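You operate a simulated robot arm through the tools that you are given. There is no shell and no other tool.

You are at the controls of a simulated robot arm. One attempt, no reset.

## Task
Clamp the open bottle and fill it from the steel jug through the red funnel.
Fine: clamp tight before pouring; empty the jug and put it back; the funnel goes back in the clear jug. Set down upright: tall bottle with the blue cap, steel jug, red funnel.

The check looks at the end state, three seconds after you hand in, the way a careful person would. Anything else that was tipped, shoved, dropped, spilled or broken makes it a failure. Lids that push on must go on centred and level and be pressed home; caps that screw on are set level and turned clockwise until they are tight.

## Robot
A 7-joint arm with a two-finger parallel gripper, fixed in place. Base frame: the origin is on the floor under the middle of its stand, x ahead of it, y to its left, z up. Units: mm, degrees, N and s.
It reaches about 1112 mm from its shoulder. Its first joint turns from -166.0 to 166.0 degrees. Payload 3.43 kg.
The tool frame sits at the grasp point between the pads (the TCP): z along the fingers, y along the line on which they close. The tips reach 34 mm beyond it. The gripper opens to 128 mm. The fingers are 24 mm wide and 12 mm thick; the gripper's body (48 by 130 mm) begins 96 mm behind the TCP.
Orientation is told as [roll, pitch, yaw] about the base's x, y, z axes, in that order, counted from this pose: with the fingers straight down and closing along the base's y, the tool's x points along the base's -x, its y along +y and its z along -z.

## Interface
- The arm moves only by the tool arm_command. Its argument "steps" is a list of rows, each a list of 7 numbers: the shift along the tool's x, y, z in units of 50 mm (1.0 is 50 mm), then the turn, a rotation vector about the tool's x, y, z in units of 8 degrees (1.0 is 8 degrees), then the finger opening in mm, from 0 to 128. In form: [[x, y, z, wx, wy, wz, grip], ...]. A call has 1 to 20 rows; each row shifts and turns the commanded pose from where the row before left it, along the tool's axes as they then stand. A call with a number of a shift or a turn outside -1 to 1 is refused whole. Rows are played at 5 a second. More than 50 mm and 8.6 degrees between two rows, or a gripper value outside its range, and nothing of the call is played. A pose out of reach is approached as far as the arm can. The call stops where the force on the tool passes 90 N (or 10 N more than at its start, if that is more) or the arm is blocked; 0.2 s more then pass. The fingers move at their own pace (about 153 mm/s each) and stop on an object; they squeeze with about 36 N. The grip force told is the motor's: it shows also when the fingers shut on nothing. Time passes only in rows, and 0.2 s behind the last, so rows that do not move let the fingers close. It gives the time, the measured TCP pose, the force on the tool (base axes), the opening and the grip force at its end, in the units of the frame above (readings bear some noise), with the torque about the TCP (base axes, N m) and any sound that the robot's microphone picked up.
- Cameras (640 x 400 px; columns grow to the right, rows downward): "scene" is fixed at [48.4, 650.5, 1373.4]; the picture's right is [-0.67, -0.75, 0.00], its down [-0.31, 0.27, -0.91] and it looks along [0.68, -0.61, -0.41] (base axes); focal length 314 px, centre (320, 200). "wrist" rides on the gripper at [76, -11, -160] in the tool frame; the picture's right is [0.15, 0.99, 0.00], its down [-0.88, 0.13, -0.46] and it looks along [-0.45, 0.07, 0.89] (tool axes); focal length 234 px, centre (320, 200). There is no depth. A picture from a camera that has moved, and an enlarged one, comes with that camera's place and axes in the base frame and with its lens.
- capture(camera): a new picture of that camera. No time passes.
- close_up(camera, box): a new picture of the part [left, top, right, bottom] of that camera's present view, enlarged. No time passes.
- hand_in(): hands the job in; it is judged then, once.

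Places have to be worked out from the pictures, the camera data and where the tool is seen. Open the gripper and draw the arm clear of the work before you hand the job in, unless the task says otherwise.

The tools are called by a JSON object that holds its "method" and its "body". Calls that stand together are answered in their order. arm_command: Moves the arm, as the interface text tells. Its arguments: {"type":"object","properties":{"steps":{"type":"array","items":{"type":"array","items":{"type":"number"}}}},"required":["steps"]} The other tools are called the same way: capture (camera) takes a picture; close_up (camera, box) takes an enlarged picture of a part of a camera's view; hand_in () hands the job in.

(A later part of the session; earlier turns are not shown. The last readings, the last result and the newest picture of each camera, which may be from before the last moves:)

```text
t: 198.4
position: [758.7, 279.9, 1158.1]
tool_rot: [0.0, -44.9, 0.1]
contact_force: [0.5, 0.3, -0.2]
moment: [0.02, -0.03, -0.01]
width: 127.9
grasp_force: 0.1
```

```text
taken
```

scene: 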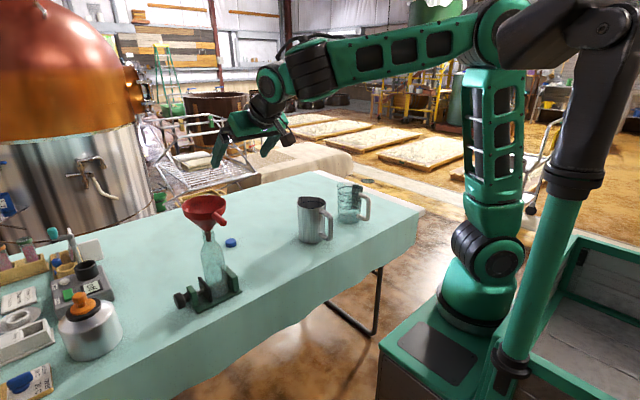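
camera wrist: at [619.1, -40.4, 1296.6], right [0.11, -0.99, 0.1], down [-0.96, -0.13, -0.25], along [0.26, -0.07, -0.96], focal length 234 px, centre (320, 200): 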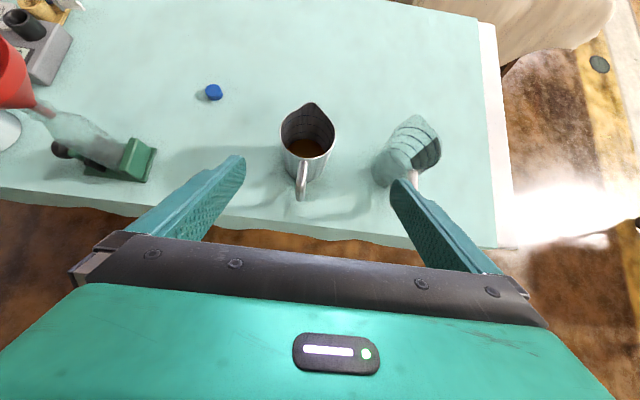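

That works. Now the pouring rotation itself: turn about the base -x axis in 8° rows up to ~64° first.

{"method": "arm_command", "body": {"steps": [[0, 0, 0, 0.707, 0, -0.707, 128], [0, 0, 0, 0.707, 0, -0.707, 128], [0, 0, 0, 0.707, 0, -0.707, 128], [0, 0, 0, 0.707, 0, -0.707, 128], [0, 0, 0, 0.707, 0, -0.707, 128], [0, 0, 0, 0.707, 0, -0.707, 128], [0, 0, 0, 0.707, 0, -0.707, 128], [0, 0, 0, 0.707, 0, -0.707, 128], [0, 0, 0, 0, 0, 0, 128]]}}

{"method": "arm_command", "body": {"steps": [[0, 0, 0, 0.707, 0, -0.707, 128], [0, 0, 0, 0.707, 0, -0.707, 128], [0, 0, 0, 0.707, 0, -0.707, 128], [0, 0, 0, 0.707, 0, -0.707, 128], [0, 0, 0, 0.707, 0, -0.707, 128], [0, 0, 0, 0.707, 0, -0.707, 128], [0, 0, 0, 0, 0, 0, 128], [0, 0, 0, 0, 0, 0, 128]]}}

{"method": "capture", "body": {"camera": "scene"}}

{"method": "capture", "body": {"camera": "wrist"}}

```text
t: 200.4
position: [758.1, 280.0, 1156.9]
tool_rot: [-71.0, -17.9, 42.0]
contact_force: [-0.4, 0.0, 0.2]
moment: [0.01, -0.01, 0.01]
width: 127.9
grasp_force: 0.1
```

```text
t: 202.2
position: [758.0, 280.1, 1156.0]
tool_rot: [-105.9, 15.6, 43.0]
contact_force: [0.2, 0.7, 0.5]
moment: [0.01, 0.01, 0.0]
width: 128.3
grasp_force: 0.0
```

```text
taken
```

scene: 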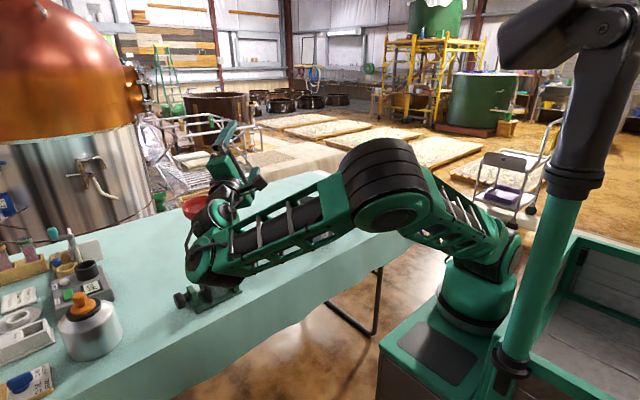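

```text
taken
camera wrist: at [589.8, 339.1, 1145.8], right [-0.1, -0.47, -0.88], down [0.3, 0.83, -0.48], along [0.95, -0.31, 0.05], focal length 234 px, centre (320, 200)
```

wrist: 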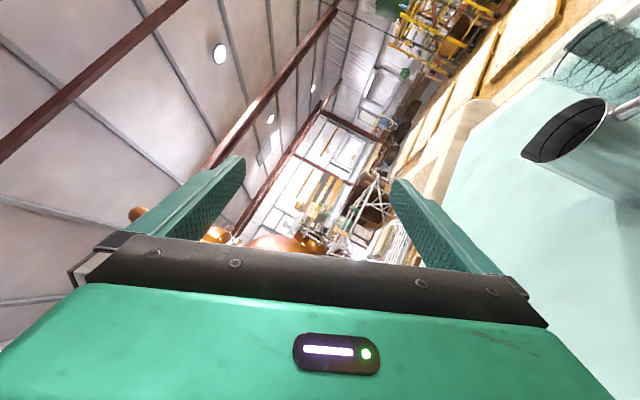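

The full pouring rotation (112°) works without trouble. I rotate back to the upright posture.

{"method": "arm_command", "body": {"steps": [[0, 0, 0, -0.707, 0, 0.707, 128], [0, 0, 0, -0.707, 0, 0.707, 128], [0, 0, 0, -0.707, 0, 0.707, 128], [0, 0, 0, -0.707, 0, 0.707, 128], [0, 0, 0, -0.707, 0, 0.707, 128], [0, 0, 0, -0.707, 0, 0.707, 128], [0, 0, 0, -0.707, 0, 0.707, 128], [0, 0, 0, -0.707, 0, 0.707, 128], [0, 0, 0, -0.707, 0, 0.707, 128], [0, 0, 0, -0.707, 0, 0.707, 128], [0, 0, 0, -0.707, 0, 0.707, 128], [0, 0, 0, -0.707, 0, 0.707, 128], [0, 0, 0, -0.707, 0, 0.707, 128], [0, 0, 0, -0.707, 0, 0.707, 128], [0, 0, 0, 0, 0, 0, 128], [0, 0, 0, 0, 0, 0, 128]]}}

{"method": "arm_command", "body": {"steps": [[0, 0, 0, 0.707, 0, 0.707, 128], [0, 0, 0, 0.707, 0, 0.707, 128], [0, 0, 0, 0.707, 0, 0.707, 128], [0, 0, 0, 0.707, 0, 0.707, 128], [0, 0, 0, 0.707, 0, 0.707, 128], [0, 0, 0, 0.707, 0, 0.707, 128], [0, 0, 0, 0.707, 0, 0.707, 128], [0, 0, 0, 0.707, 0, 0.707, 128], [0, 0, 0, 0.707, 0, 0.707, 128], [0, 0, 0, 0.707, 0, 0.707, 128], [0, 0, 0, 0.707, 0, 0.707, 128], [0, 0, 0, 0.177, 0, 0.177, 128], [0, 0, 0, 0, 0, 0, 128], [0, 0, 0, 0, 0, 0, 128]]}}

{"method": "capture", "body": {"camera": "scene"}}

```text
t: 205.6
position: [757.1, 281.1, 1158.7]
tool_rot: [0.2, -44.9, 0.1]
contact_force: [0.0, 0.0, -0.2]
moment: [-0.02, -0.04, 0.0]
width: 127.9
grasp_force: 0.0
```

```text
t: 208.6
position: [757.9, 280.2, 1157.6]
tool_rot: [-0.2, -45.0, -89.9]
contact_force: [-0.1, 0.4, 0.2]
moment: [-0.02, 0.0, 0.02]
width: 128.0
grasp_force: 0.0
```

```text
taken
```

scene: 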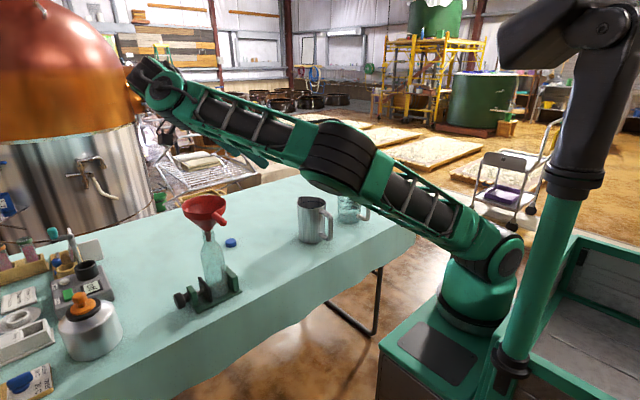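

The pick posture (tool leaning 45° from the +y side) is fine. I move down toward the pre-pick point beside the jug and look.

{"method": "arm_command", "body": {"steps": [[0.028, 0.2, 0.5, 0, 0, 0, 128], [0.028, 0.25, 0.75, 0, 0, 0, 128], [0.028, 0.25, 0.75, 0, 0, 0, 128], [0.028, 0.25, 0.75, 0, 0, 0, 128], [0.028, 0.25, 0.75, 0, 0, 0, 128], [0.028, 0.25, 0.75, 0, 0, 0, 128], [0.028, 0.25, 0.7, 0, 0, 0, 128], [0.028, 0.24, 0.7, 0, 0, 0, 128], [0, 0, 0, 0, 0, 0, 128], [0, 0, 0, 0, 0, 0, 128]]}}

{"method": "capture", "body": {"camera": "wrist"}}

{"method": "capture", "body": {"camera": "scene"}}

```text
t: 210.8
position: [853.4, 87.7, 945.6]
tool_rot: [-0.2, -45.0, -89.8]
contact_force: [0.4, -0.3, 0.0]
moment: [0.0, 0.03, 0.0]
width: 127.9
grasp_force: 0.1
```

```text
taken
camera wrist: at [841.7, 254.3, 1006.4], right [0.99, 0.1, -0.11], down [0.13, -0.3, 0.94], along [0.07, -0.95, -0.31], focal length 234 px, centre (320, 200)
```

wrist: 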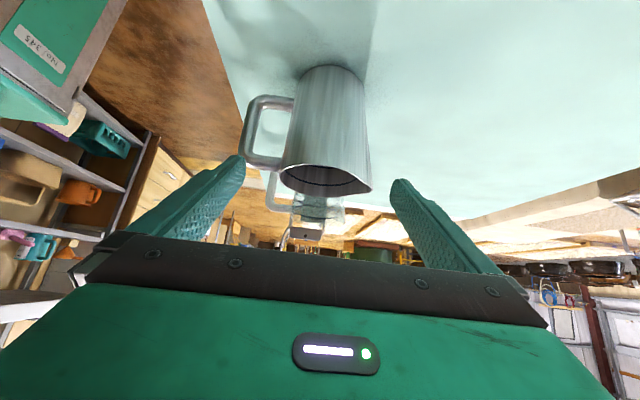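

```text
taken
```

scene: 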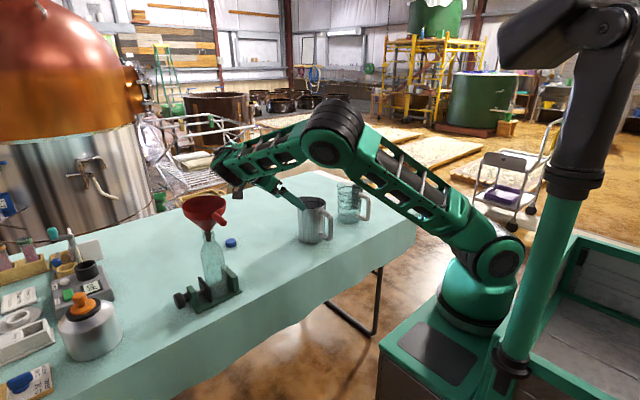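

A very good view of the jug and its handle loop. I enlarge it to measure the loop and the jug's axis.

{"method": "close_up", "body": {"camera": "wrist", "box": [225, 50, 405, 220]}}

```text
2.35 times, centred on (315, 135) of wrist
camera zoom: at [841.7, 254.3, 1006.4], right [0.99, 0.1, -0.11], down [0.13, -0.3, 0.94], along [0.07, -0.95, -0.31], focal length 551 px, centre (332, 353)
```

zoom: 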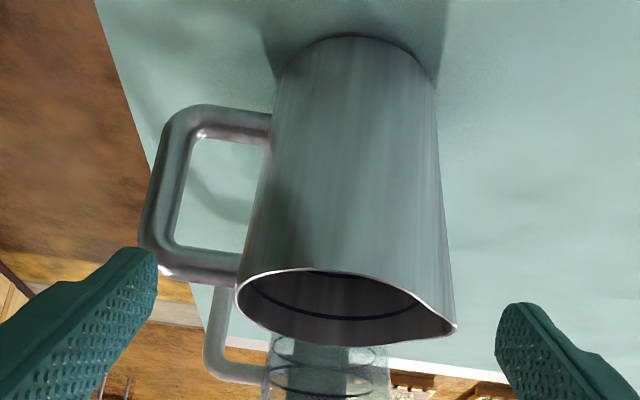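

Measured in this view the handle loop is open from x≈768 to 806 and z≈790 to 861 (plane y≈-28), and the jug's axis is near x≈858. I advance 100 mm along the fingers, with the left finger heading for the middle of the loop, and check again.

{"method": "arm_command", "body": {"steps": [[0.02, 0.09, 0.4, 0, 0, 0, 128], [0.02, 0, 0.5, 0, 0, 0, 128], [0.016, 0, 0.5, 0, 0, 0, 128], [0, 0, 0.5, 0, 0, 0, 128], [0, 0, 0.1, 0, 0, 0, 128], [0, 0, 0, 0, 0, 0, 128], [0, 0, 0, 0, 0, 0, 128]]}}

{"method": "capture", "body": {"camera": "wrist"}}

{"method": "close_up", "body": {"camera": "scene", "box": [250, 160, 380, 260]}}

```text
t: 212.4
position: [859.4, 19.1, 877.5]
tool_rot: [-0.2, -45.0, -89.8]
contact_force: [1.1, -0.4, 0.2]
moment: [-0.03, 0.02, 0.0]
width: 128.1
grasp_force: 0.1
```

```text
taken
camera wrist: at [847.0, 185.6, 937.0], right [0.99, 0.1, -0.11], down [0.13, -0.3, 0.94], along [0.07, -0.95, -0.31], focal length 234 px, centre (320, 200)
```

wrist: 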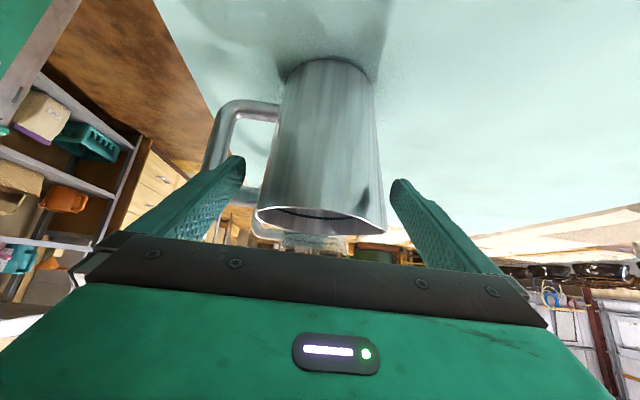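

```text
4.00 times, centred on (315, 210) of scene
camera zoom: at [48.4, 650.5, 1373.4], right [-0.67, -0.75, 0.0], down [-0.31, 0.27, -0.91], along [0.68, -0.61, -0.41], focal length 1255 px, centre (340, 160)
```

zoom: 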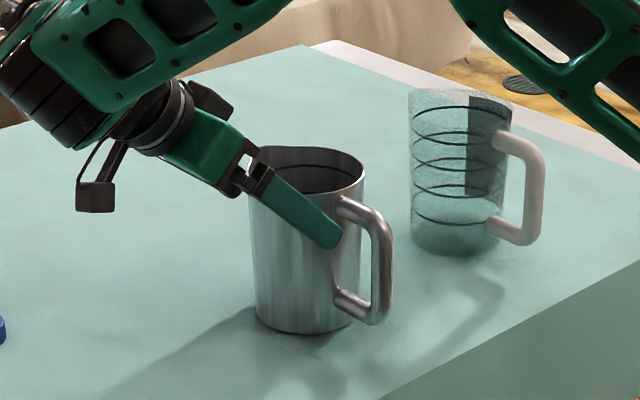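

The finger is lined up with the loop. I enlarge both views to confirm the loop clearance before the last 50 mm.

{"method": "close_up", "body": {"camera": "wrist", "box": [190, 80, 310, 240]}}

{"method": "close_up", "body": {"camera": "scene", "box": [300, 195, 350, 245]}}

```text
2.50 times, centred on (250, 160) of wrist
camera zoom: at [847.0, 185.6, 937.0], right [0.99, 0.1, -0.11], down [0.13, -0.3, 0.94], along [0.07, -0.95, -0.31], focal length 585 px, centre (495, 300)
```

zoom: 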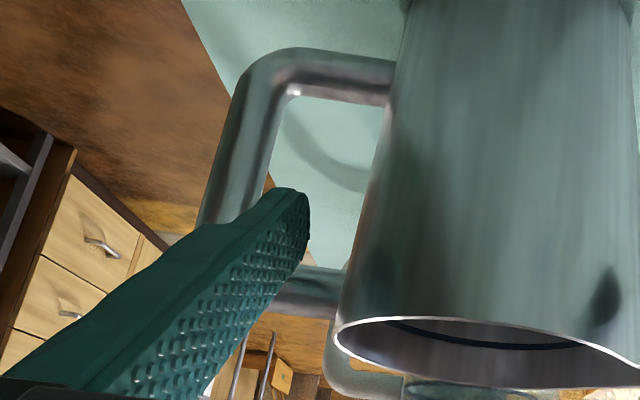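

```text
8.00 times, centred on (325, 220) of scene
camera zoom: at [48.4, 650.5, 1373.4], right [-0.67, -0.75, 0.0], down [-0.31, 0.27, -0.91], along [0.68, -0.61, -0.41], focal length 2510 px, centre (280, 40)
```

zoom: 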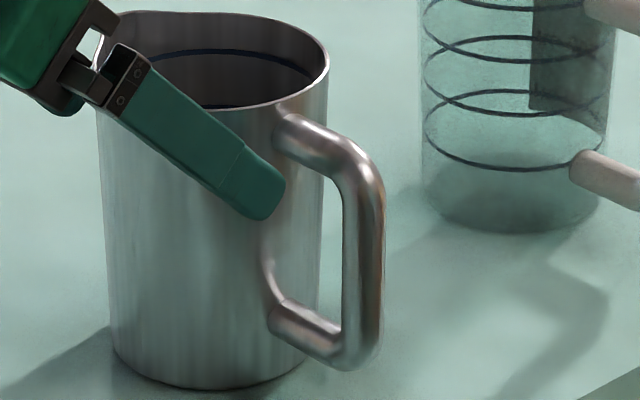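

The path is clear: the finger will enter the middle of the loop with over 10 mm on each side. I advance the last 52 mm slowly.

{"method": "arm_command", "body": {"steps": [[0, 0.01, 0.3, 0, 0, 0, 128], [0, 0, 0.3, 0, 0, 0, 128], [0, 0, 0.3, 0, 0, 0, 128], [0, 0, 0.14, 0, 0, 0, 128], [0, 0, 0, 0, 0, 0, 128], [0, 0, 0, 0, 0, 0, 128]]}}

{"method": "close_up", "body": {"camera": "wrist", "box": [190, 60, 450, 250]}}

{"method": "close_up", "body": {"camera": "scene", "box": [290, 185, 350, 245]}}

```text
t: 213.8
position: [860.2, -16.8, 839.4]
tool_rot: [-0.1, -45.0, -89.8]
contact_force: [-0.3, -0.1, 0.2]
moment: [-0.02, 0.01, -0.07]
width: 128.1
grasp_force: 0.1
```

```text
2.11 times, centred on (320, 155) of wrist
camera zoom: at [847.9, 149.4, 899.5], right [0.99, 0.1, -0.11], down [0.13, -0.3, 0.94], along [0.07, -0.95, -0.31], focal length 493 px, centre (320, 295)
```

zoom: 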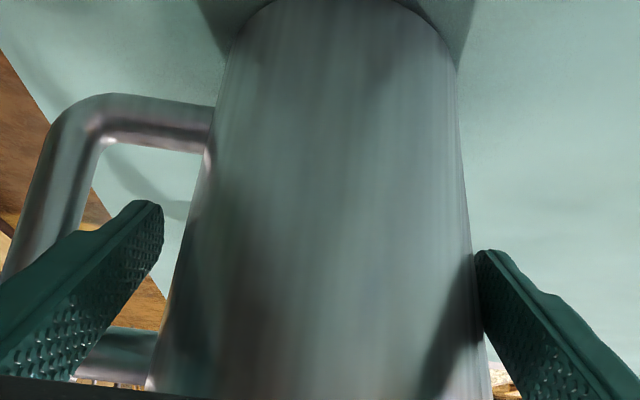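

```text
6.67 times, centred on (320, 215) of scene
camera zoom: at [48.4, 650.5, 1373.4], right [-0.67, -0.75, 0.0], down [-0.31, 0.27, -0.91], along [0.68, -0.61, -0.41], focal length 2092 px, centre (320, 100)
```

zoom: 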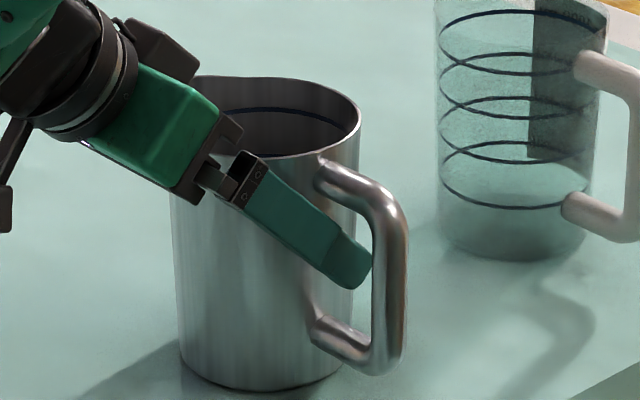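

The finger is through the loop and the jug is centred between the fingers within 1–2 mm. I close on the jug's body.

{"method": "arm_command", "body": {"steps": [[0, 0.02, 0, 0, 0, 0, 120], [0, 0, 0, 0, 0, 0, 112], [0, 0, 0, 0, 0, 0, 106], [0, 0, 0, 0, 0, 0, 100], [0, 0, 0, 0, 0, 0, 90], [0, 0, 0, 0, 0, 0, 90]]}}

{"method": "close_up", "body": {"camera": "scene", "box": [290, 185, 350, 245]}}

```text
t: 215.2
position: [859.6, -16.7, 840.0]
tool_rot: [-0.2, -44.9, -89.9]
contact_force: [-2.5, -1.1, 0.1]
moment: [-0.01, -0.05, -0.04]
width: 103.5
grasp_force: 36.2
```

```text
6.67 times, centred on (320, 215) of scene
camera zoom: at [48.4, 650.5, 1373.4], right [-0.67, -0.75, 0.0], down [-0.31, 0.27, -0.91], along [0.68, -0.61, -0.41], focal length 2092 px, centre (320, 100)
```

zoom: 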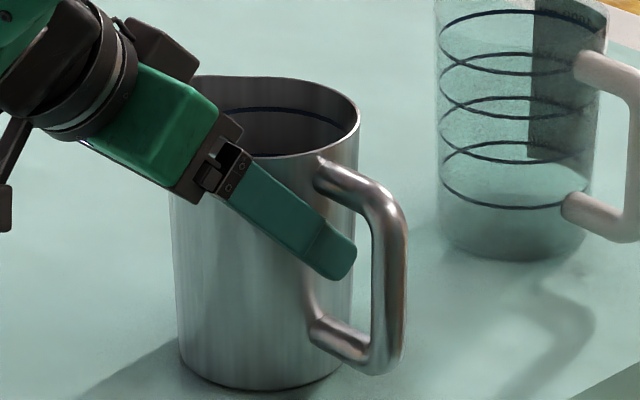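

Gripped firmly (103.5 mm). I lift 20 mm slowly first and read the load.

{"method": "arm_command", "body": {"steps": [[-0.057, 0, -0.057, 0, 0, 0, 90], [-0.085, 0, -0.085, 0, 0, 0, 90], [-0.14, 0, -0.14, 0, 0, 0, 90], [0, 0, 0, 0, 0, 0, 90], [0, 0, 0, 0, 0, 0, 90]]}}

{"method": "close_up", "body": {"camera": "scene", "box": [280, 170, 360, 250]}}

```text
t: 216.4
position: [860.8, -16.3, 860.0]
tool_rot: [-0.1, -45.0, -89.8]
contact_force: [0.4, 0.0, -4.8]
moment: [0.08, -0.06, -0.02]
width: 103.6
grasp_force: 35.7
```

```text
5.00 times, centred on (320, 210) of scene
camera zoom: at [48.4, 650.5, 1373.4], right [-0.67, -0.75, 0.0], down [-0.31, 0.27, -0.91], along [0.68, -0.61, -0.41], focal length 1569 px, centre (320, 150)
```

zoom: 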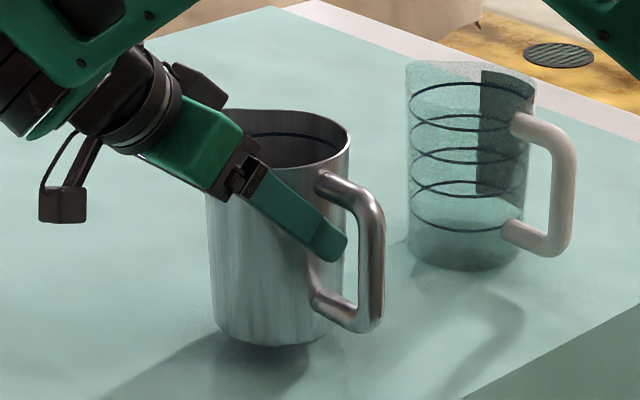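

The jug comes up cleanly (load ≈4.8 N). I raise it smoothly to about z≈1185 so its bottom clears the funnel height.

{"method": "arm_command", "body": {"steps": [[-0.15, 0, -0.15, 0, 0, 0, 90], [-0.25, 0, -0.25, 0, 0, 0, 90], [-0.35, 0, -0.35, 0, 0, 0, 90], [-0.42, 0, -0.42, 0, 0, 0, 90], [-0.42, 0, -0.42, 0, 0, 0, 90], [-0.42, 0, -0.42, 0, 0, 0, 90], [-0.42, 0, -0.42, 0, 0, 0, 90], [-0.42, 0, -0.42, 0, 0, 0, 90], [-0.42, 0, -0.42, 0, 0, 0, 90], [-0.42, 0, -0.42, 0, 0, 0, 90], [-0.35, 0, -0.35, 0, 0, 0, 90], [-0.25, 0, -0.25, 0, 0, 0, 90], [-0.15, 0, -0.15, 0, 0, 0, 90], [0, 0, 0, 0, 0, 0, 90], [0, 0, 0, 0, 0, 0, 90]]}}

{"method": "capture", "body": {"camera": "scene"}}

{"method": "capture", "body": {"camera": "wrist"}}

```text
t: 219.6
position: [863.3, -17.7, 1172.4]
tool_rot: [-0.2, -45.0, -89.8]
contact_force: [-0.4, 0.3, -4.8]
moment: [0.06, -0.01, 0.01]
width: 103.4
grasp_force: 36.5
```

```text
taken
```

scene: 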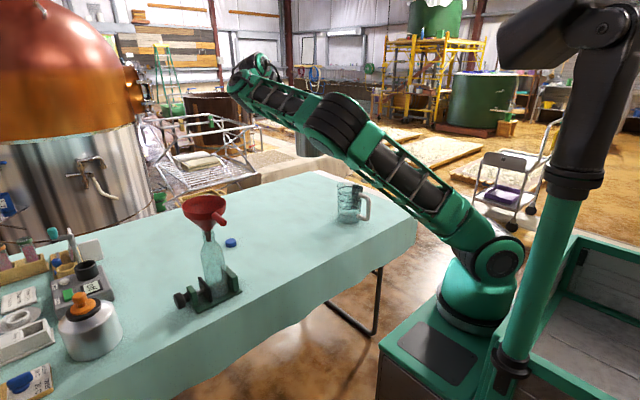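

```text
taken
camera wrist: at [850.9, 149.0, 1233.0], right [0.99, 0.1, -0.11], down [0.13, -0.3, 0.94], along [0.07, -0.95, -0.31], focal length 234 px, centre (320, 200)
```

wrist: 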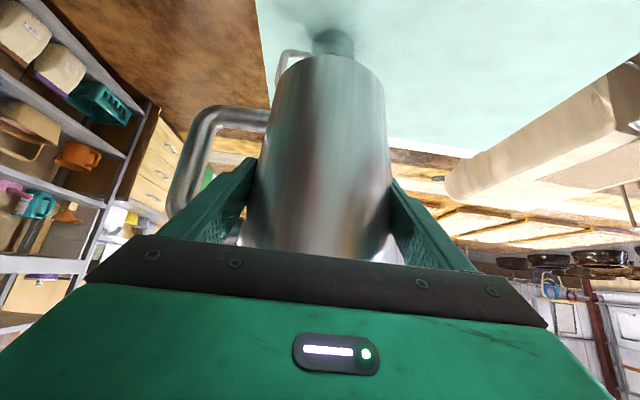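

Jug held steady and level. I now yaw it by +90° (spout toward +y) in moderate steps.

{"method": "arm_command", "body": {"steps": [[0, 0, 0, -0.25, 0, -0.25, 90], [0, 0, 0, -0.4, 0, -0.4, 90], [0, 0, 0, -0.53, 0, -0.53, 90], [0, 0, 0, -0.53, 0, -0.53, 90], [0, 0, 0, -0.53, 0, -0.53, 90], [0, 0, 0, -0.53, 0, -0.53, 90], [0, 0, 0, -0.53, 0, -0.53, 90], [0, 0, 0, -0.53, 0, -0.53, 90], [0, 0, 0, -0.53, 0, -0.53, 90], [0, 0, 0, -0.53, 0, -0.53, 90], [0, 0, 0, -0.53, 0, -0.53, 90], [0, 0, 0, -0.53, 0, -0.53, 90], [0, 0, 0, -0.53, 0, -0.53, 90], [0, 0, 0, -0.53, 0, -0.53, 90], [0, 0, 0, -0.53, 0, -0.53, 90], [0, 0, 0, -0.4, 0, -0.4, 90], [0, 0, 0, -0.015, 0, -0.015, 90], [0, 0, 0, 0, 0, 0, 90]]}}

{"method": "capture", "body": {"camera": "scene"}}

```text
t: 223.4
position: [860.2, -16.4, 1174.2]
tool_rot: [-0.1, -44.8, 0.1]
contact_force: [-0.4, 0.6, -5.5]
moment: [0.01, 0.06, -0.01]
width: 103.7
grasp_force: 36.2
```

```text
taken
```

scene: 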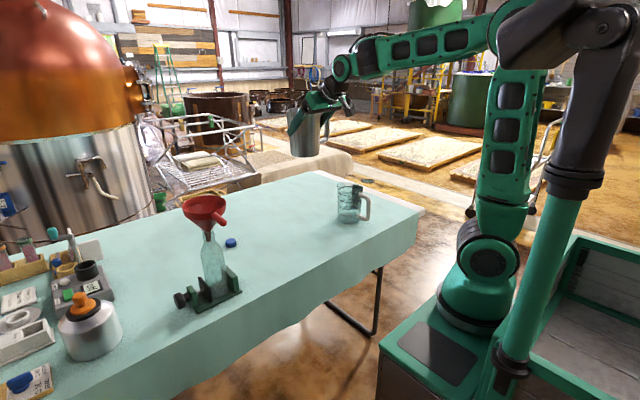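

Now p points to +y. I translate slowly toward the funnel, stopping with the jug still upright and clear beside it.

{"method": "arm_command", "body": {"steps": [[0.03, 0.12, -0.03, 0, 0, 0, 90], [0.05, 0.24, -0.06, 0, 0, 0, 90], [0.075, 0.36, -0.09, 0, 0, 0, 90], [0.075, 0.36, -0.09, 0, 0, 0, 90], [0.075, 0.36, -0.09, 0, 0, 0, 90], [0.075, 0.36, -0.09, 0, 0, 0, 90], [0.075, 0.36, -0.09, 0, 0, 0, 90], [0.075, 0.36, -0.09, 0, 0, 0, 90], [0.075, 0.36, -0.09, 0, 0, 0, 90], [0.075, 0.36, -0.09, 0, 0, 0, 90], [0.075, 0.36, -0.09, 0, 0, 0, 90], [0.075, 0.36, -0.09, 0, 0, 0, 90], [0.05, 0.24, -0.06, 0, 0, 0, 90], [0.03, 0.13, -0.03, 0, 0, 0, 90], [0, 0, 0, 0, 0, 0, 90], [0, 0, 0, 0, 0, 0, 90]]}}

{"method": "capture", "body": {"camera": "scene"}}

{"method": "capture", "body": {"camera": "wrist"}}

```text
t: 226.8
position: [788.9, 198.7, 1179.7]
tool_rot: [0.0, -45.0, 0.0]
contact_force: [0.4, -0.6, -4.4]
moment: [0.04, 0.07, -0.01]
width: 103.4
grasp_force: 35.6
```

```text
taken
```

scene: 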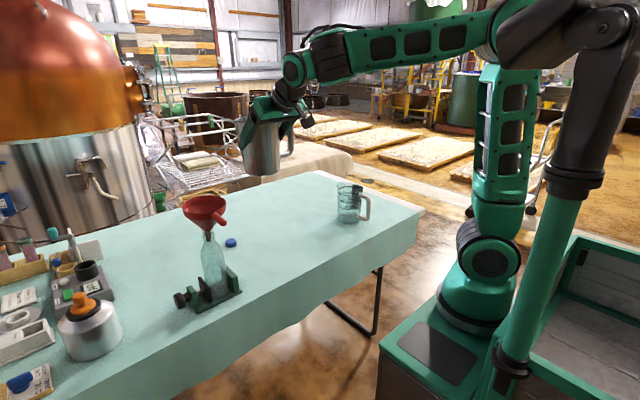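

```text
taken
camera wrist: at [622.5, 186.8, 1239.3], right [-0.1, 0.99, -0.1], down [0.3, 0.13, 0.94], along [0.95, 0.07, -0.31], focal length 234 px, centre (320, 200)
```

wrist: 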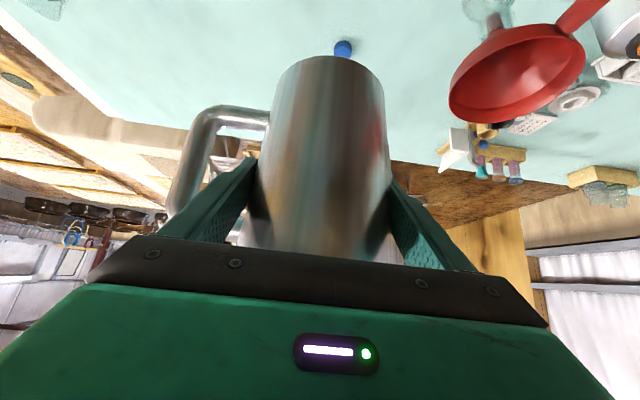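

The jug is upright beside the funnel. With about 43 mm of liquid in it, flow should start only near 60° of tilt, so I first tilt to 45° here in free space.

{"method": "arm_command", "body": {"steps": [[0, 0, 0, 0.2, 0, -0.2, 90], [0, 0, 0, 0.35, 0, -0.35, 90], [0, 0, 0, 0.442, 0, -0.442, 90], [0, 0, 0, 0.442, 0, -0.442, 90], [0, 0, 0, 0.442, 0, -0.442, 90], [0, 0, 0, 0.442, 0, -0.442, 90], [0, 0, 0, 0.442, 0, -0.442, 90], [0, 0, 0, 0.442, 0, -0.442, 90], [0, 0, 0, 0.442, 0, -0.442, 90], [0, 0, 0, 0.333, 0, -0.333, 90], [0, 0, 0, 0, 0, 0, 90], [0, 0, 0, 0, 0, 0, 90]]}}

{"method": "close_up", "body": {"camera": "scene", "box": [160, 90, 320, 250]}}

```text
t: 229.4
position: [790.1, 198.9, 1179.3]
tool_rot: [-54.6, -29.9, 35.2]
contact_force: [-0.5, 0.1, -4.8]
moment: [0.13, 0.1, 0.01]
width: 103.6
grasp_force: 35.9
```

```text
2.50 times, centred on (240, 170) of scene
camera zoom: at [48.4, 650.5, 1373.4], right [-0.67, -0.75, 0.0], down [-0.31, 0.27, -0.91], along [0.68, -0.61, -0.41], focal length 784 px, centre (520, 275)
```

zoom: 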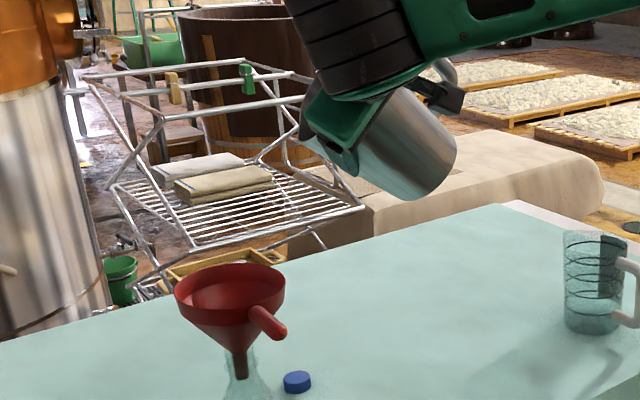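

Tilt 45° reached with the load unchanged (no spill). I now bring the spout over the funnel, still ~80 mm above its rim, and check alignment.

{"method": "arm_command", "body": {"steps": [[-0.03, 0.17, -0.025, 0, 0, 0, 90], [-0.053, 0.346, -0.05, 0, 0, 0, 90], [-0.053, 0.346, -0.05, 0, 0, 0, 90], [-0.053, 0.346, -0.05, 0, 0, 0, 90], [-0.053, 0.346, -0.05, 0, 0, 0, 90], [-0.053, 0.346, -0.05, 0, 0, 0, 90], [-0.03, 0.176, -0.025, 0, 0, 0, 90], [0, 0, 0, 0, 0, 0, 90], [0, 0, 0, 0, 0, 0, 90]]}}

{"method": "close_up", "body": {"camera": "scene", "box": [150, 120, 290, 260]}}

{"method": "capture", "body": {"camera": "wrist"}}

```text
t: 231.4
position: [789.9, 288.4, 1122.4]
tool_rot: [-54.7, -29.9, 35.2]
contact_force: [0.4, -0.6, -5.4]
moment: [0.1, 0.07, 0.01]
width: 103.6
grasp_force: 36.0
```

```text
2.86 times, centred on (220, 190) of scene
camera zoom: at [48.4, 650.5, 1373.4], right [-0.67, -0.75, 0.0], down [-0.31, 0.27, -0.91], along [0.68, -0.61, -0.41], focal length 896 px, centre (606, 229)
```

zoom: 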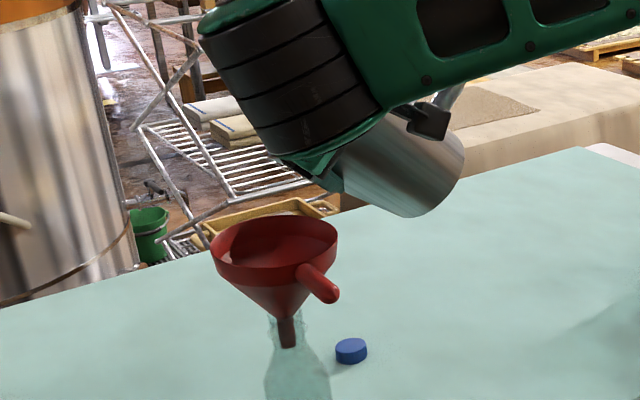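

```text
taken
camera wrist: at [622.7, 321.3, 1172.6], right [-0.11, 0.63, -0.77], down [0.3, 0.76, 0.57], along [0.95, -0.17, -0.27], focal length 234 px, centre (320, 200)
```

wrist: 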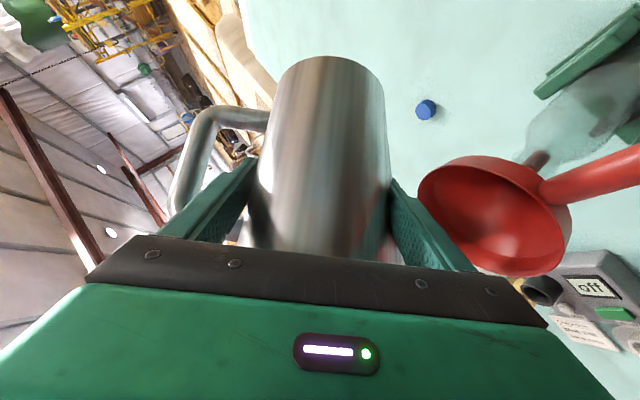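

The scene camera is partly blocked by the wrist, but by geometry the spout tip is at about (798,375,1111), above the funnel's middle. I lower it to about 48 mm above the rim while tilting to 57°.

{"method": "arm_command", "body": {"steps": [[0.037, 0.11, 0.045, 0.354, 0, -0.354, 90], [0.037, 0.11, 0.045, 0.354, 0, -0.354, 90], [0.037, 0.11, 0.045, 0.354, 0, -0.354, 90], [0, 0, 0, 0, 0, 0, 90], [0, 0, 0, 0, 0, 0, 90]]}}

{"method": "close_up", "body": {"camera": "scene", "box": [150, 140, 290, 280]}}

{"method": "capture", "body": {"camera": "wrist"}}

```text
t: 232.6
position: [790.6, 292.9, 1103.2]
tool_rot: [-65.3, -22.5, 40.0]
contact_force: [0.6, 0.0, -5.7]
moment: [0.15, 0.09, -0.01]
width: 103.4
grasp_force: 36.3
```

```text
2.86 times, centred on (220, 210) of scene
camera zoom: at [48.4, 650.5, 1373.4], right [-0.67, -0.75, 0.0], down [-0.31, 0.27, -0.91], along [0.68, -0.61, -0.41], focal length 896 px, centre (606, 171)
```

zoom: 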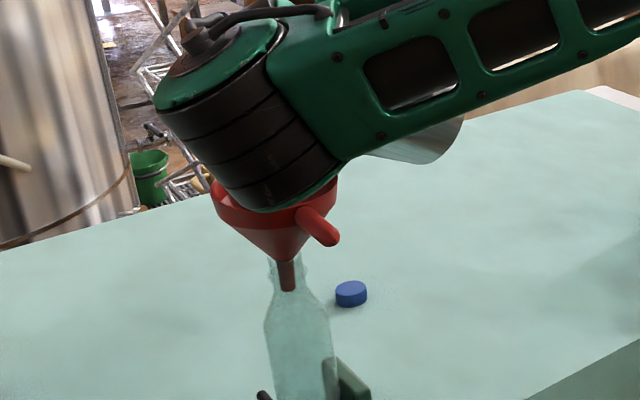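

```text
taken
camera wrist: at [623.8, 336.3, 1146.2], right [-0.11, 0.45, -0.89], down [0.3, 0.86, 0.4], along [0.95, -0.22, -0.23], focal length 234 px, centre (320, 200)
```

wrist: 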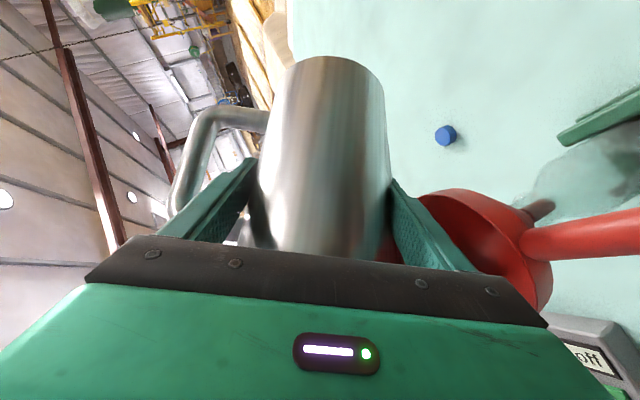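

The geometry leaves ~18 mm between the lower finger and the funnel rim. I shift the spout 6 mm back toward the near half of the funnel and go on tilting about the spout tip, 1° per row, watching the load.

{"method": "arm_command", "body": {"steps": [[0.071, -0.065, 0.071, 0, 0, 0, 90], [-0.017, -0.0185, -0.017, 0.0884, 0, -0.0884, 90], [-0.017, -0.0185, -0.017, 0.0884, 0, -0.0884, 90], [-0.017, -0.0185, -0.017, 0.0884, 0, -0.0884, 90], [0, 0, 0, 0, 0, 0, 90], [0, 0, 0, 0, 0, 0, 90]]}}

{"method": "close_up", "body": {"camera": "scene", "box": [150, 170, 270, 310]}}

{"method": "capture", "body": {"camera": "wrist"}}

```text
t: 234.0
position: [791.8, 288.9, 1107.6]
tool_rot: [-67.8, -20.5, 40.9]
contact_force: [0.5, -0.2, -5.0]
moment: [0.13, 0.05, -0.04]
width: 103.3
grasp_force: 36.1
```

```text
2.86 times, centred on (210, 240) of scene
camera zoom: at [48.4, 650.5, 1373.4], right [-0.67, -0.75, 0.0], down [-0.31, 0.27, -0.91], along [0.68, -0.61, -0.41], focal length 896 px, centre (634, 86)
```

zoom: 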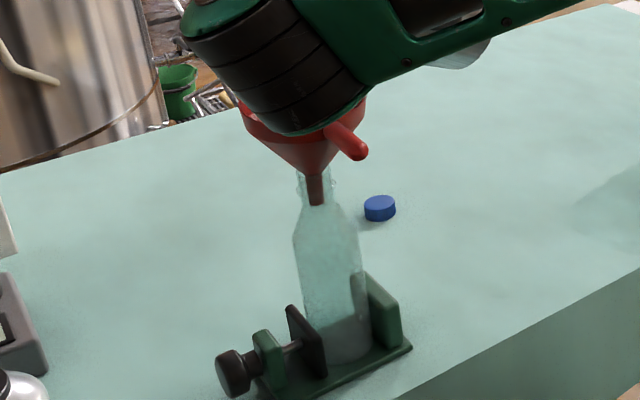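

```text
taken
camera wrist: at [624.8, 333.9, 1148.3], right [-0.11, 0.4, -0.91], down [0.3, 0.88, 0.36], along [0.95, -0.24, -0.21], focal length 234 px, centre (320, 200)
```

wrist: 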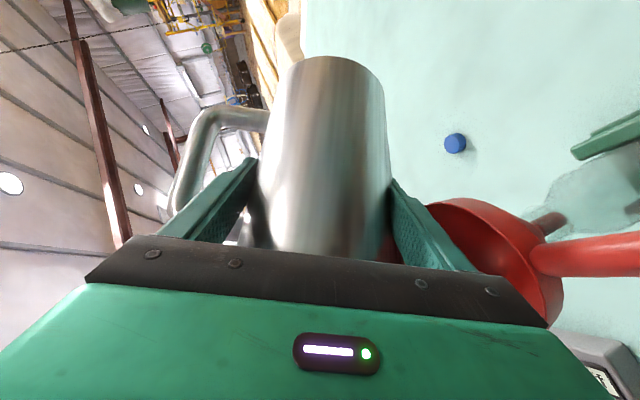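

No flow yet at 60° (bottle empty, load ≈5 N). I continue 4° more and look at the bottle.

{"method": "arm_command", "body": {"steps": [[-0.017, -0.0185, -0.017, 0.0884, 0, -0.0884, 90], [-0.017, -0.0185, -0.017, 0.0884, 0, -0.0884, 90], [-0.017, -0.0185, -0.017, 0.0884, 0, -0.0884, 90], [-0.017, -0.0185, -0.017, 0.0884, 0, -0.0884, 90], [0, 0, 0, 0, 0, 0, 90], [0, 0, 0, 0, 0, 0, 90], [0, 0, 0, 0, 0, 0, 90]]}}

{"method": "close_up", "body": {"camera": "scene", "box": [170, 200, 260, 310]}}

{"method": "close_up", "body": {"camera": "wrist", "box": [380, 170, 600, 340]}}

```text
t: 235.6
position: [791.5, 290.9, 1112.8]
tool_rot: [-71.0, -17.9, 42.0]
contact_force: [0.3, -0.3, -4.1]
moment: [0.13, 0.06, 0.0]
width: 103.4
grasp_force: 35.9
```

```text
3.64 times, centred on (215, 255) of scene
camera zoom: at [48.4, 650.5, 1373.4], right [-0.67, -0.75, 0.0], down [-0.31, 0.27, -0.91], along [0.68, -0.61, -0.41], focal length 1141 px, centre (702, 0)
```

zoom: 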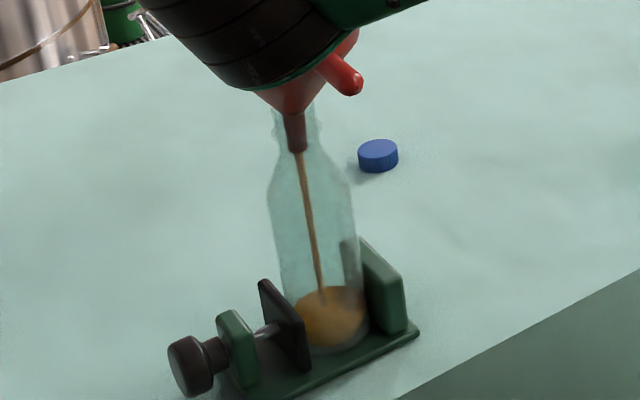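

```text
2.35 times, centred on (490, 255) of wrist
camera zoom: at [624.9, 339.3, 1150.0], right [-0.11, 0.34, -0.93], down [0.3, 0.91, 0.3], along [0.95, -0.25, -0.2], focal length 551 px, centre (-80, 71)
```

zoom: 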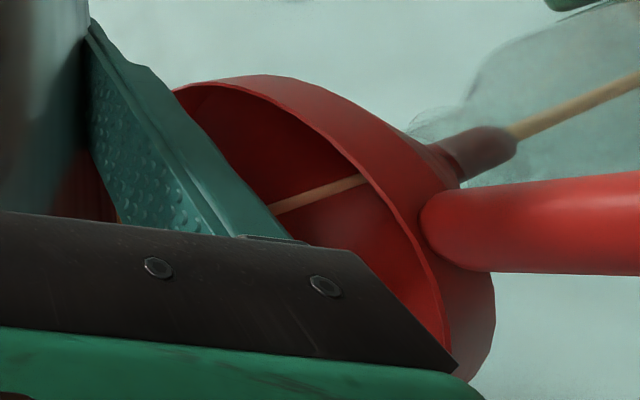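

Liquid is flowing: the stream lands inside the funnel and runs down into the bottle. I hold the tilt briefly, then continue at a slow pace.

{"method": "arm_command", "body": {"steps": [[0, 0, 0, 0, 0, 0, 90], [0, 0, 0, 0, 0, 0, 90], [0, 0, 0, 0, 0, 0, 90], [0, 0, 0, 0, 0, 0, 90], [0, 0, 0, 0, 0, 0, 90]]}}

{"method": "close_up", "body": {"camera": "scene", "box": [170, 200, 260, 310]}}

{"method": "close_up", "body": {"camera": "wrist", "box": [380, 170, 600, 340]}}

```text
t: 236.8
position: [792.4, 291.9, 1112.9]
tool_rot: [-70.8, -18.0, 42.0]
contact_force: [-0.3, 0.4, -4.3]
moment: [0.1, 0.08, 0.04]
width: 103.4
grasp_force: 35.9
```

```text
3.64 times, centred on (215, 255) of scene
camera zoom: at [48.4, 650.5, 1373.4], right [-0.67, -0.75, 0.0], down [-0.31, 0.27, -0.91], along [0.68, -0.61, -0.41], focal length 1141 px, centre (702, 0)
```

zoom: 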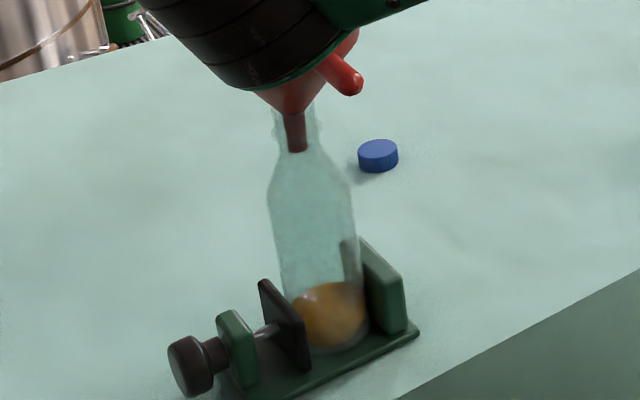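

```text
2.35 times, centred on (490, 255) of wrist
camera zoom: at [624.9, 339.3, 1150.0], right [-0.11, 0.34, -0.93], down [0.3, 0.91, 0.3], along [0.95, -0.25, -0.2], focal length 551 px, centre (-80, 71)
```

zoom: 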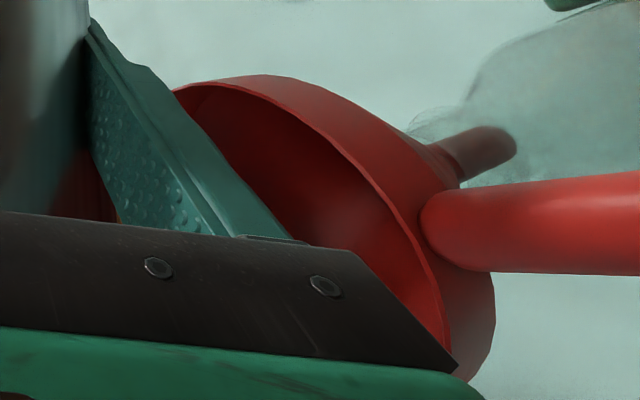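

The flow stops by itself once the level drops, with no spill. I continue in 1° steps with rests between, up to ~72°.

{"method": "arm_command", "body": {"steps": [[-0.017, -0.0185, -0.017, 0.0884, 0, -0.0884, 90], [0, 0, 0, 0, 0, 0, 90], [-0.017, -0.0185, -0.017, 0.0884, 0, -0.0884, 90], [0, 0, 0, 0, 0, 0, 90], [-0.017, -0.0185, -0.017, 0.0884, 0, -0.0884, 90], [0, 0, 0, 0, 0, 0, 90], [-0.017, -0.0185, -0.017, 0.0884, 0, -0.0884, 90], [0, 0, 0, 0, 0, 0, 90], [-0.017, -0.0185, -0.017, 0.0884, 0, -0.0884, 90], [0, 0, 0, 0, 0, 0, 90], [-0.017, -0.0185, -0.017, 0.0884, 0, -0.0884, 90], [0, 0, 0, 0, 0, 0, 90], [-0.017, -0.0185, -0.017, 0.0884, 0, -0.0884, 90], [0, 0, 0, 0, 0, 0, 90], [-0.017, -0.0185, -0.017, 0.0884, 0, -0.0884, 90], [0, 0, 0, 0, 0, 0, 90]]}}

{"method": "close_up", "body": {"camera": "scene", "box": [170, 200, 260, 310]}}

{"method": "close_up", "body": {"camera": "wrist", "box": [380, 170, 600, 340]}}

```text
t: 240.2
position: [790.3, 298.9, 1125.0]
tool_rot: [-77.0, -12.4, 43.6]
contact_force: [-0.2, 0.3, -4.2]
moment: [0.1, 0.06, -0.02]
width: 103.4
grasp_force: 35.8
```

```text
3.64 times, centred on (215, 255) of scene
camera zoom: at [48.4, 650.5, 1373.4], right [-0.67, -0.75, 0.0], down [-0.31, 0.27, -0.91], along [0.68, -0.61, -0.41], focal length 1141 px, centre (702, 0)
```

zoom: 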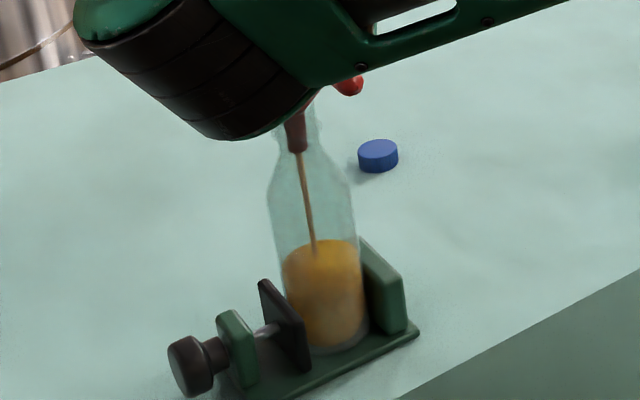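

```text
2.35 times, centred on (490, 255) of wrist
camera zoom: at [624.5, 350.6, 1153.9], right [-0.11, 0.21, -0.97], down [0.3, 0.94, 0.17], along [0.95, -0.27, -0.16], focal length 551 px, centre (-80, 71)
```

zoom: 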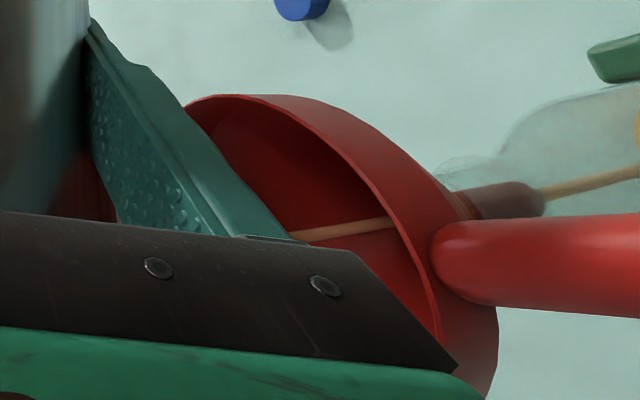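

Going well: the bottle is nearly half full and the stream stays inside the funnel. I continue in the same way to ~80°.

{"method": "arm_command", "body": {"steps": [[-0.017, -0.0185, -0.017, 0.0884, 0, -0.0884, 90], [0, 0, 0, 0, 0, 0, 90], [-0.017, -0.0185, -0.017, 0.0884, 0, -0.0884, 90], [0, 0, 0, 0, 0, 0, 90], [-0.017, -0.0185, -0.017, 0.0884, 0, -0.0884, 90], [0, 0, 0, 0, 0, 0, 90], [-0.017, -0.0185, -0.017, 0.0884, 0, -0.0884, 90], [0, 0, 0, 0, 0, 0, 90], [-0.017, -0.0185, -0.017, 0.0884, 0, -0.0884, 90], [0, 0, 0, 0, 0, 0, 90], [-0.017, -0.0185, -0.017, 0.0884, 0, -0.0884, 90], [0, 0, 0, 0, 0, 0, 90], [-0.017, -0.0185, -0.017, 0.0884, 0, -0.0884, 90], [0, 0, 0, 0, 0, 0, 90], [-0.017, -0.0185, -0.017, 0.0884, 0, -0.0884, 90], [0, 0, 0, 0, 0, 0, 90]]}}

{"method": "close_up", "body": {"camera": "scene", "box": [170, 200, 260, 310]}}

{"method": "capture", "body": {"camera": "wrist"}}

```text
t: 243.6
position: [791.6, 306.0, 1133.2]
tool_rot: [-83.0, -6.9, 44.5]
contact_force: [-0.4, 0.5, -3.0]
moment: [0.11, 0.05, 0.01]
width: 103.2
grasp_force: 36.2
```

```text
3.64 times, centred on (215, 255) of scene
camera zoom: at [48.4, 650.5, 1373.4], right [-0.67, -0.75, 0.0], down [-0.31, 0.27, -0.91], along [0.68, -0.61, -0.41], focal length 1141 px, centre (702, 0)
```

zoom: 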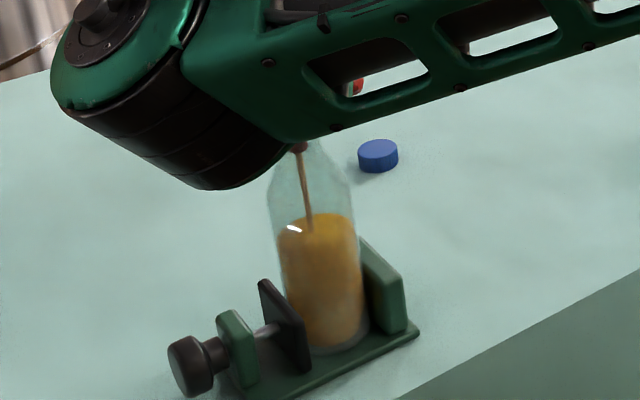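

```text
taken
camera wrist: at [624.6, 362.0, 1155.4], right [-0.11, 0.07, -0.99], down [0.3, 0.95, 0.03], along [0.95, -0.29, -0.12], focal length 234 px, centre (320, 200)
```

wrist: 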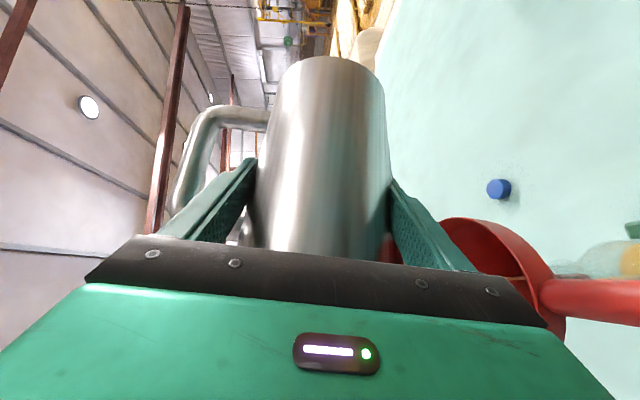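

About 70% transferred, load down to ~3 N. I continue to 88°.

{"method": "arm_command", "body": {"steps": [[-0.017, -0.0185, -0.017, 0.0884, 0, -0.0884, 90], [0, 0, 0, 0, 0, 0, 90], [-0.017, -0.0185, -0.017, 0.0884, 0, -0.0884, 90], [0, 0, 0, 0, 0, 0, 90], [-0.017, -0.0185, -0.017, 0.0884, 0, -0.0884, 90], [0, 0, 0, 0, 0, 0, 90], [-0.017, -0.0185, -0.017, 0.0884, 0, -0.0884, 90], [0, 0, 0, 0, 0, 0, 90], [-0.017, -0.0185, -0.017, 0.0884, 0, -0.0884, 90], [0, 0, 0, 0, 0, 0, 90], [-0.017, -0.0185, -0.017, 0.0884, 0, -0.0884, 90], [0, 0, 0, 0, 0, 0, 90], [-0.017, -0.0185, -0.017, 0.0884, 0, -0.0884, 90], [0, 0, 0, 0, 0, 0, 90], [-0.017, -0.0185, -0.017, 0.0884, 0, -0.0884, 90], [0, 0, 0, 0, 0, 0, 90]]}}

{"method": "close_up", "body": {"camera": "scene", "box": [170, 200, 260, 310]}}

{"method": "close_up", "body": {"camera": "wrist", "box": [400, 180, 640, 350]}}

```text
t: 247.0
position: [792.1, 314.6, 1142.8]
tool_rot: [-88.6, -1.2, 45.0]
contact_force: [0.1, -0.4, -2.8]
moment: [0.07, 0.03, 0.01]
width: 103.3
grasp_force: 35.6
```

```text
3.64 times, centred on (215, 255) of scene
camera zoom: at [48.4, 650.5, 1373.4], right [-0.67, -0.75, 0.0], down [-0.31, 0.27, -0.91], along [0.68, -0.61, -0.41], focal length 1141 px, centre (702, 0)
```

zoom: 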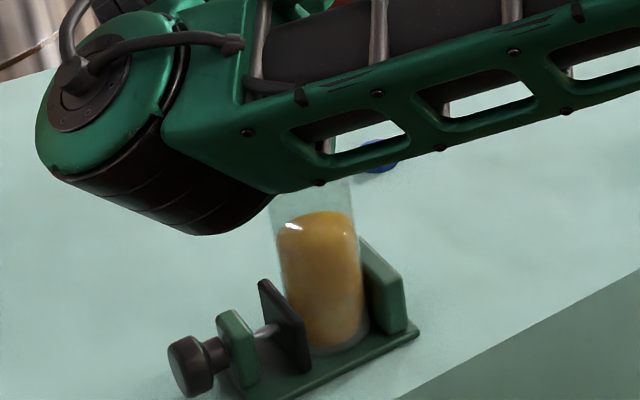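

```text
2.35 times, centred on (520, 265) of wrist
camera zoom: at [624.5, 373.6, 1156.0], right [-0.11, -0.07, -0.99], down [0.3, 0.95, -0.1], along [0.95, -0.31, -0.08], focal length 551 px, centre (-151, 47)
```

zoom: 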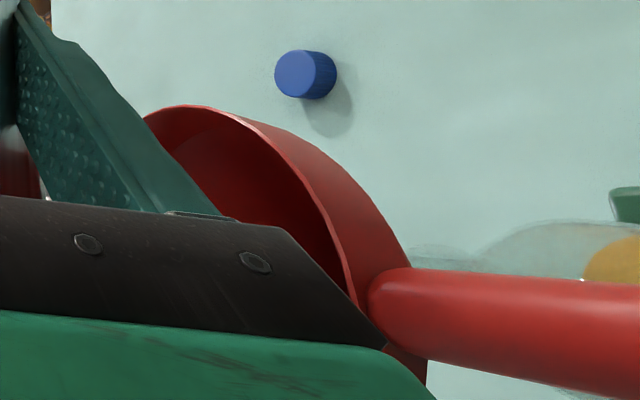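

Flow has stopped at 88°; the jug is nearly or fully empty. I tilt on to about 104° to drain it completely.

{"method": "arm_command", "body": {"steps": [[-0.017, -0.0185, -0.017, 0.0884, 0, -0.0884, 90], [-0.017, -0.0185, -0.017, 0.0884, 0, -0.0884, 90], [0, 0, 0, 0, 0, 0, 90], [-0.017, -0.0185, -0.017, 0.0884, 0, -0.0884, 90], [-0.017, -0.0185, -0.017, 0.0884, 0, -0.0884, 90], [0, 0, 0, 0, 0, 0, 90], [-0.017, -0.0185, -0.017, 0.0884, 0, -0.0884, 90], [-0.017, -0.0185, -0.017, 0.0884, 0, -0.0884, 90], [0, 0, 0, 0, 0, 0, 90], [-0.034, -0.037, -0.034, 0.177, 0, -0.177, 90], [-0.034, -0.037, -0.034, 0.177, 0, -0.177, 90], [-0.034, -0.037, -0.034, 0.177, 0, -0.177, 90], [-0.034, -0.037, -0.034, 0.177, 0, -0.177, 90], [-0.034, -0.037, -0.034, 0.177, 0, -0.177, 90], [0, 0, 0, 0, 0, 0, 90], [0, 0, 0, 0, 0, 0, 90], [0, 0, 0, 0, 0, 0, 90], [0, 0, 0, 0, 0, 0, 90]]}}

{"method": "capture", "body": {"camera": "scene"}}

{"method": "capture", "body": {"camera": "wrist"}}

```text
t: 250.8
position: [791.0, 337.8, 1154.5]
tool_rot: [-100.1, 10.1, 44.1]
contact_force: [0.2, -0.4, -2.7]
moment: [0.08, 0.04, -0.03]
width: 103.2
grasp_force: 35.8
```

```text
taken
```

scene: 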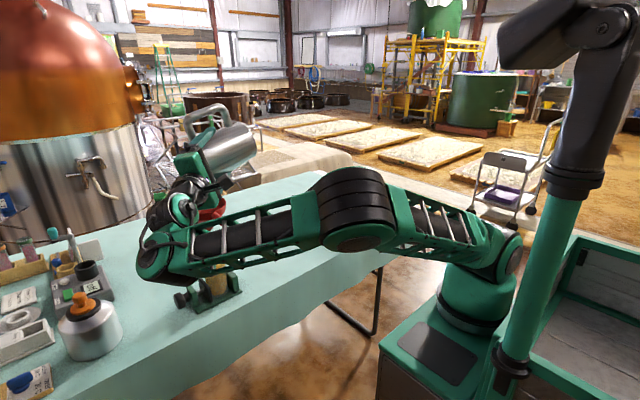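

```text
taken
camera wrist: at [624.2, 395.9, 1151.2], right [-0.11, -0.34, -0.93], down [0.3, 0.88, -0.36], along [0.95, -0.32, 0.01], focal length 234 px, centre (320, 200)
```

wrist: 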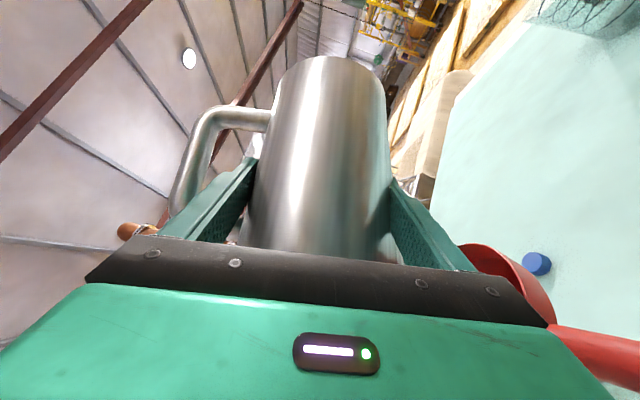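

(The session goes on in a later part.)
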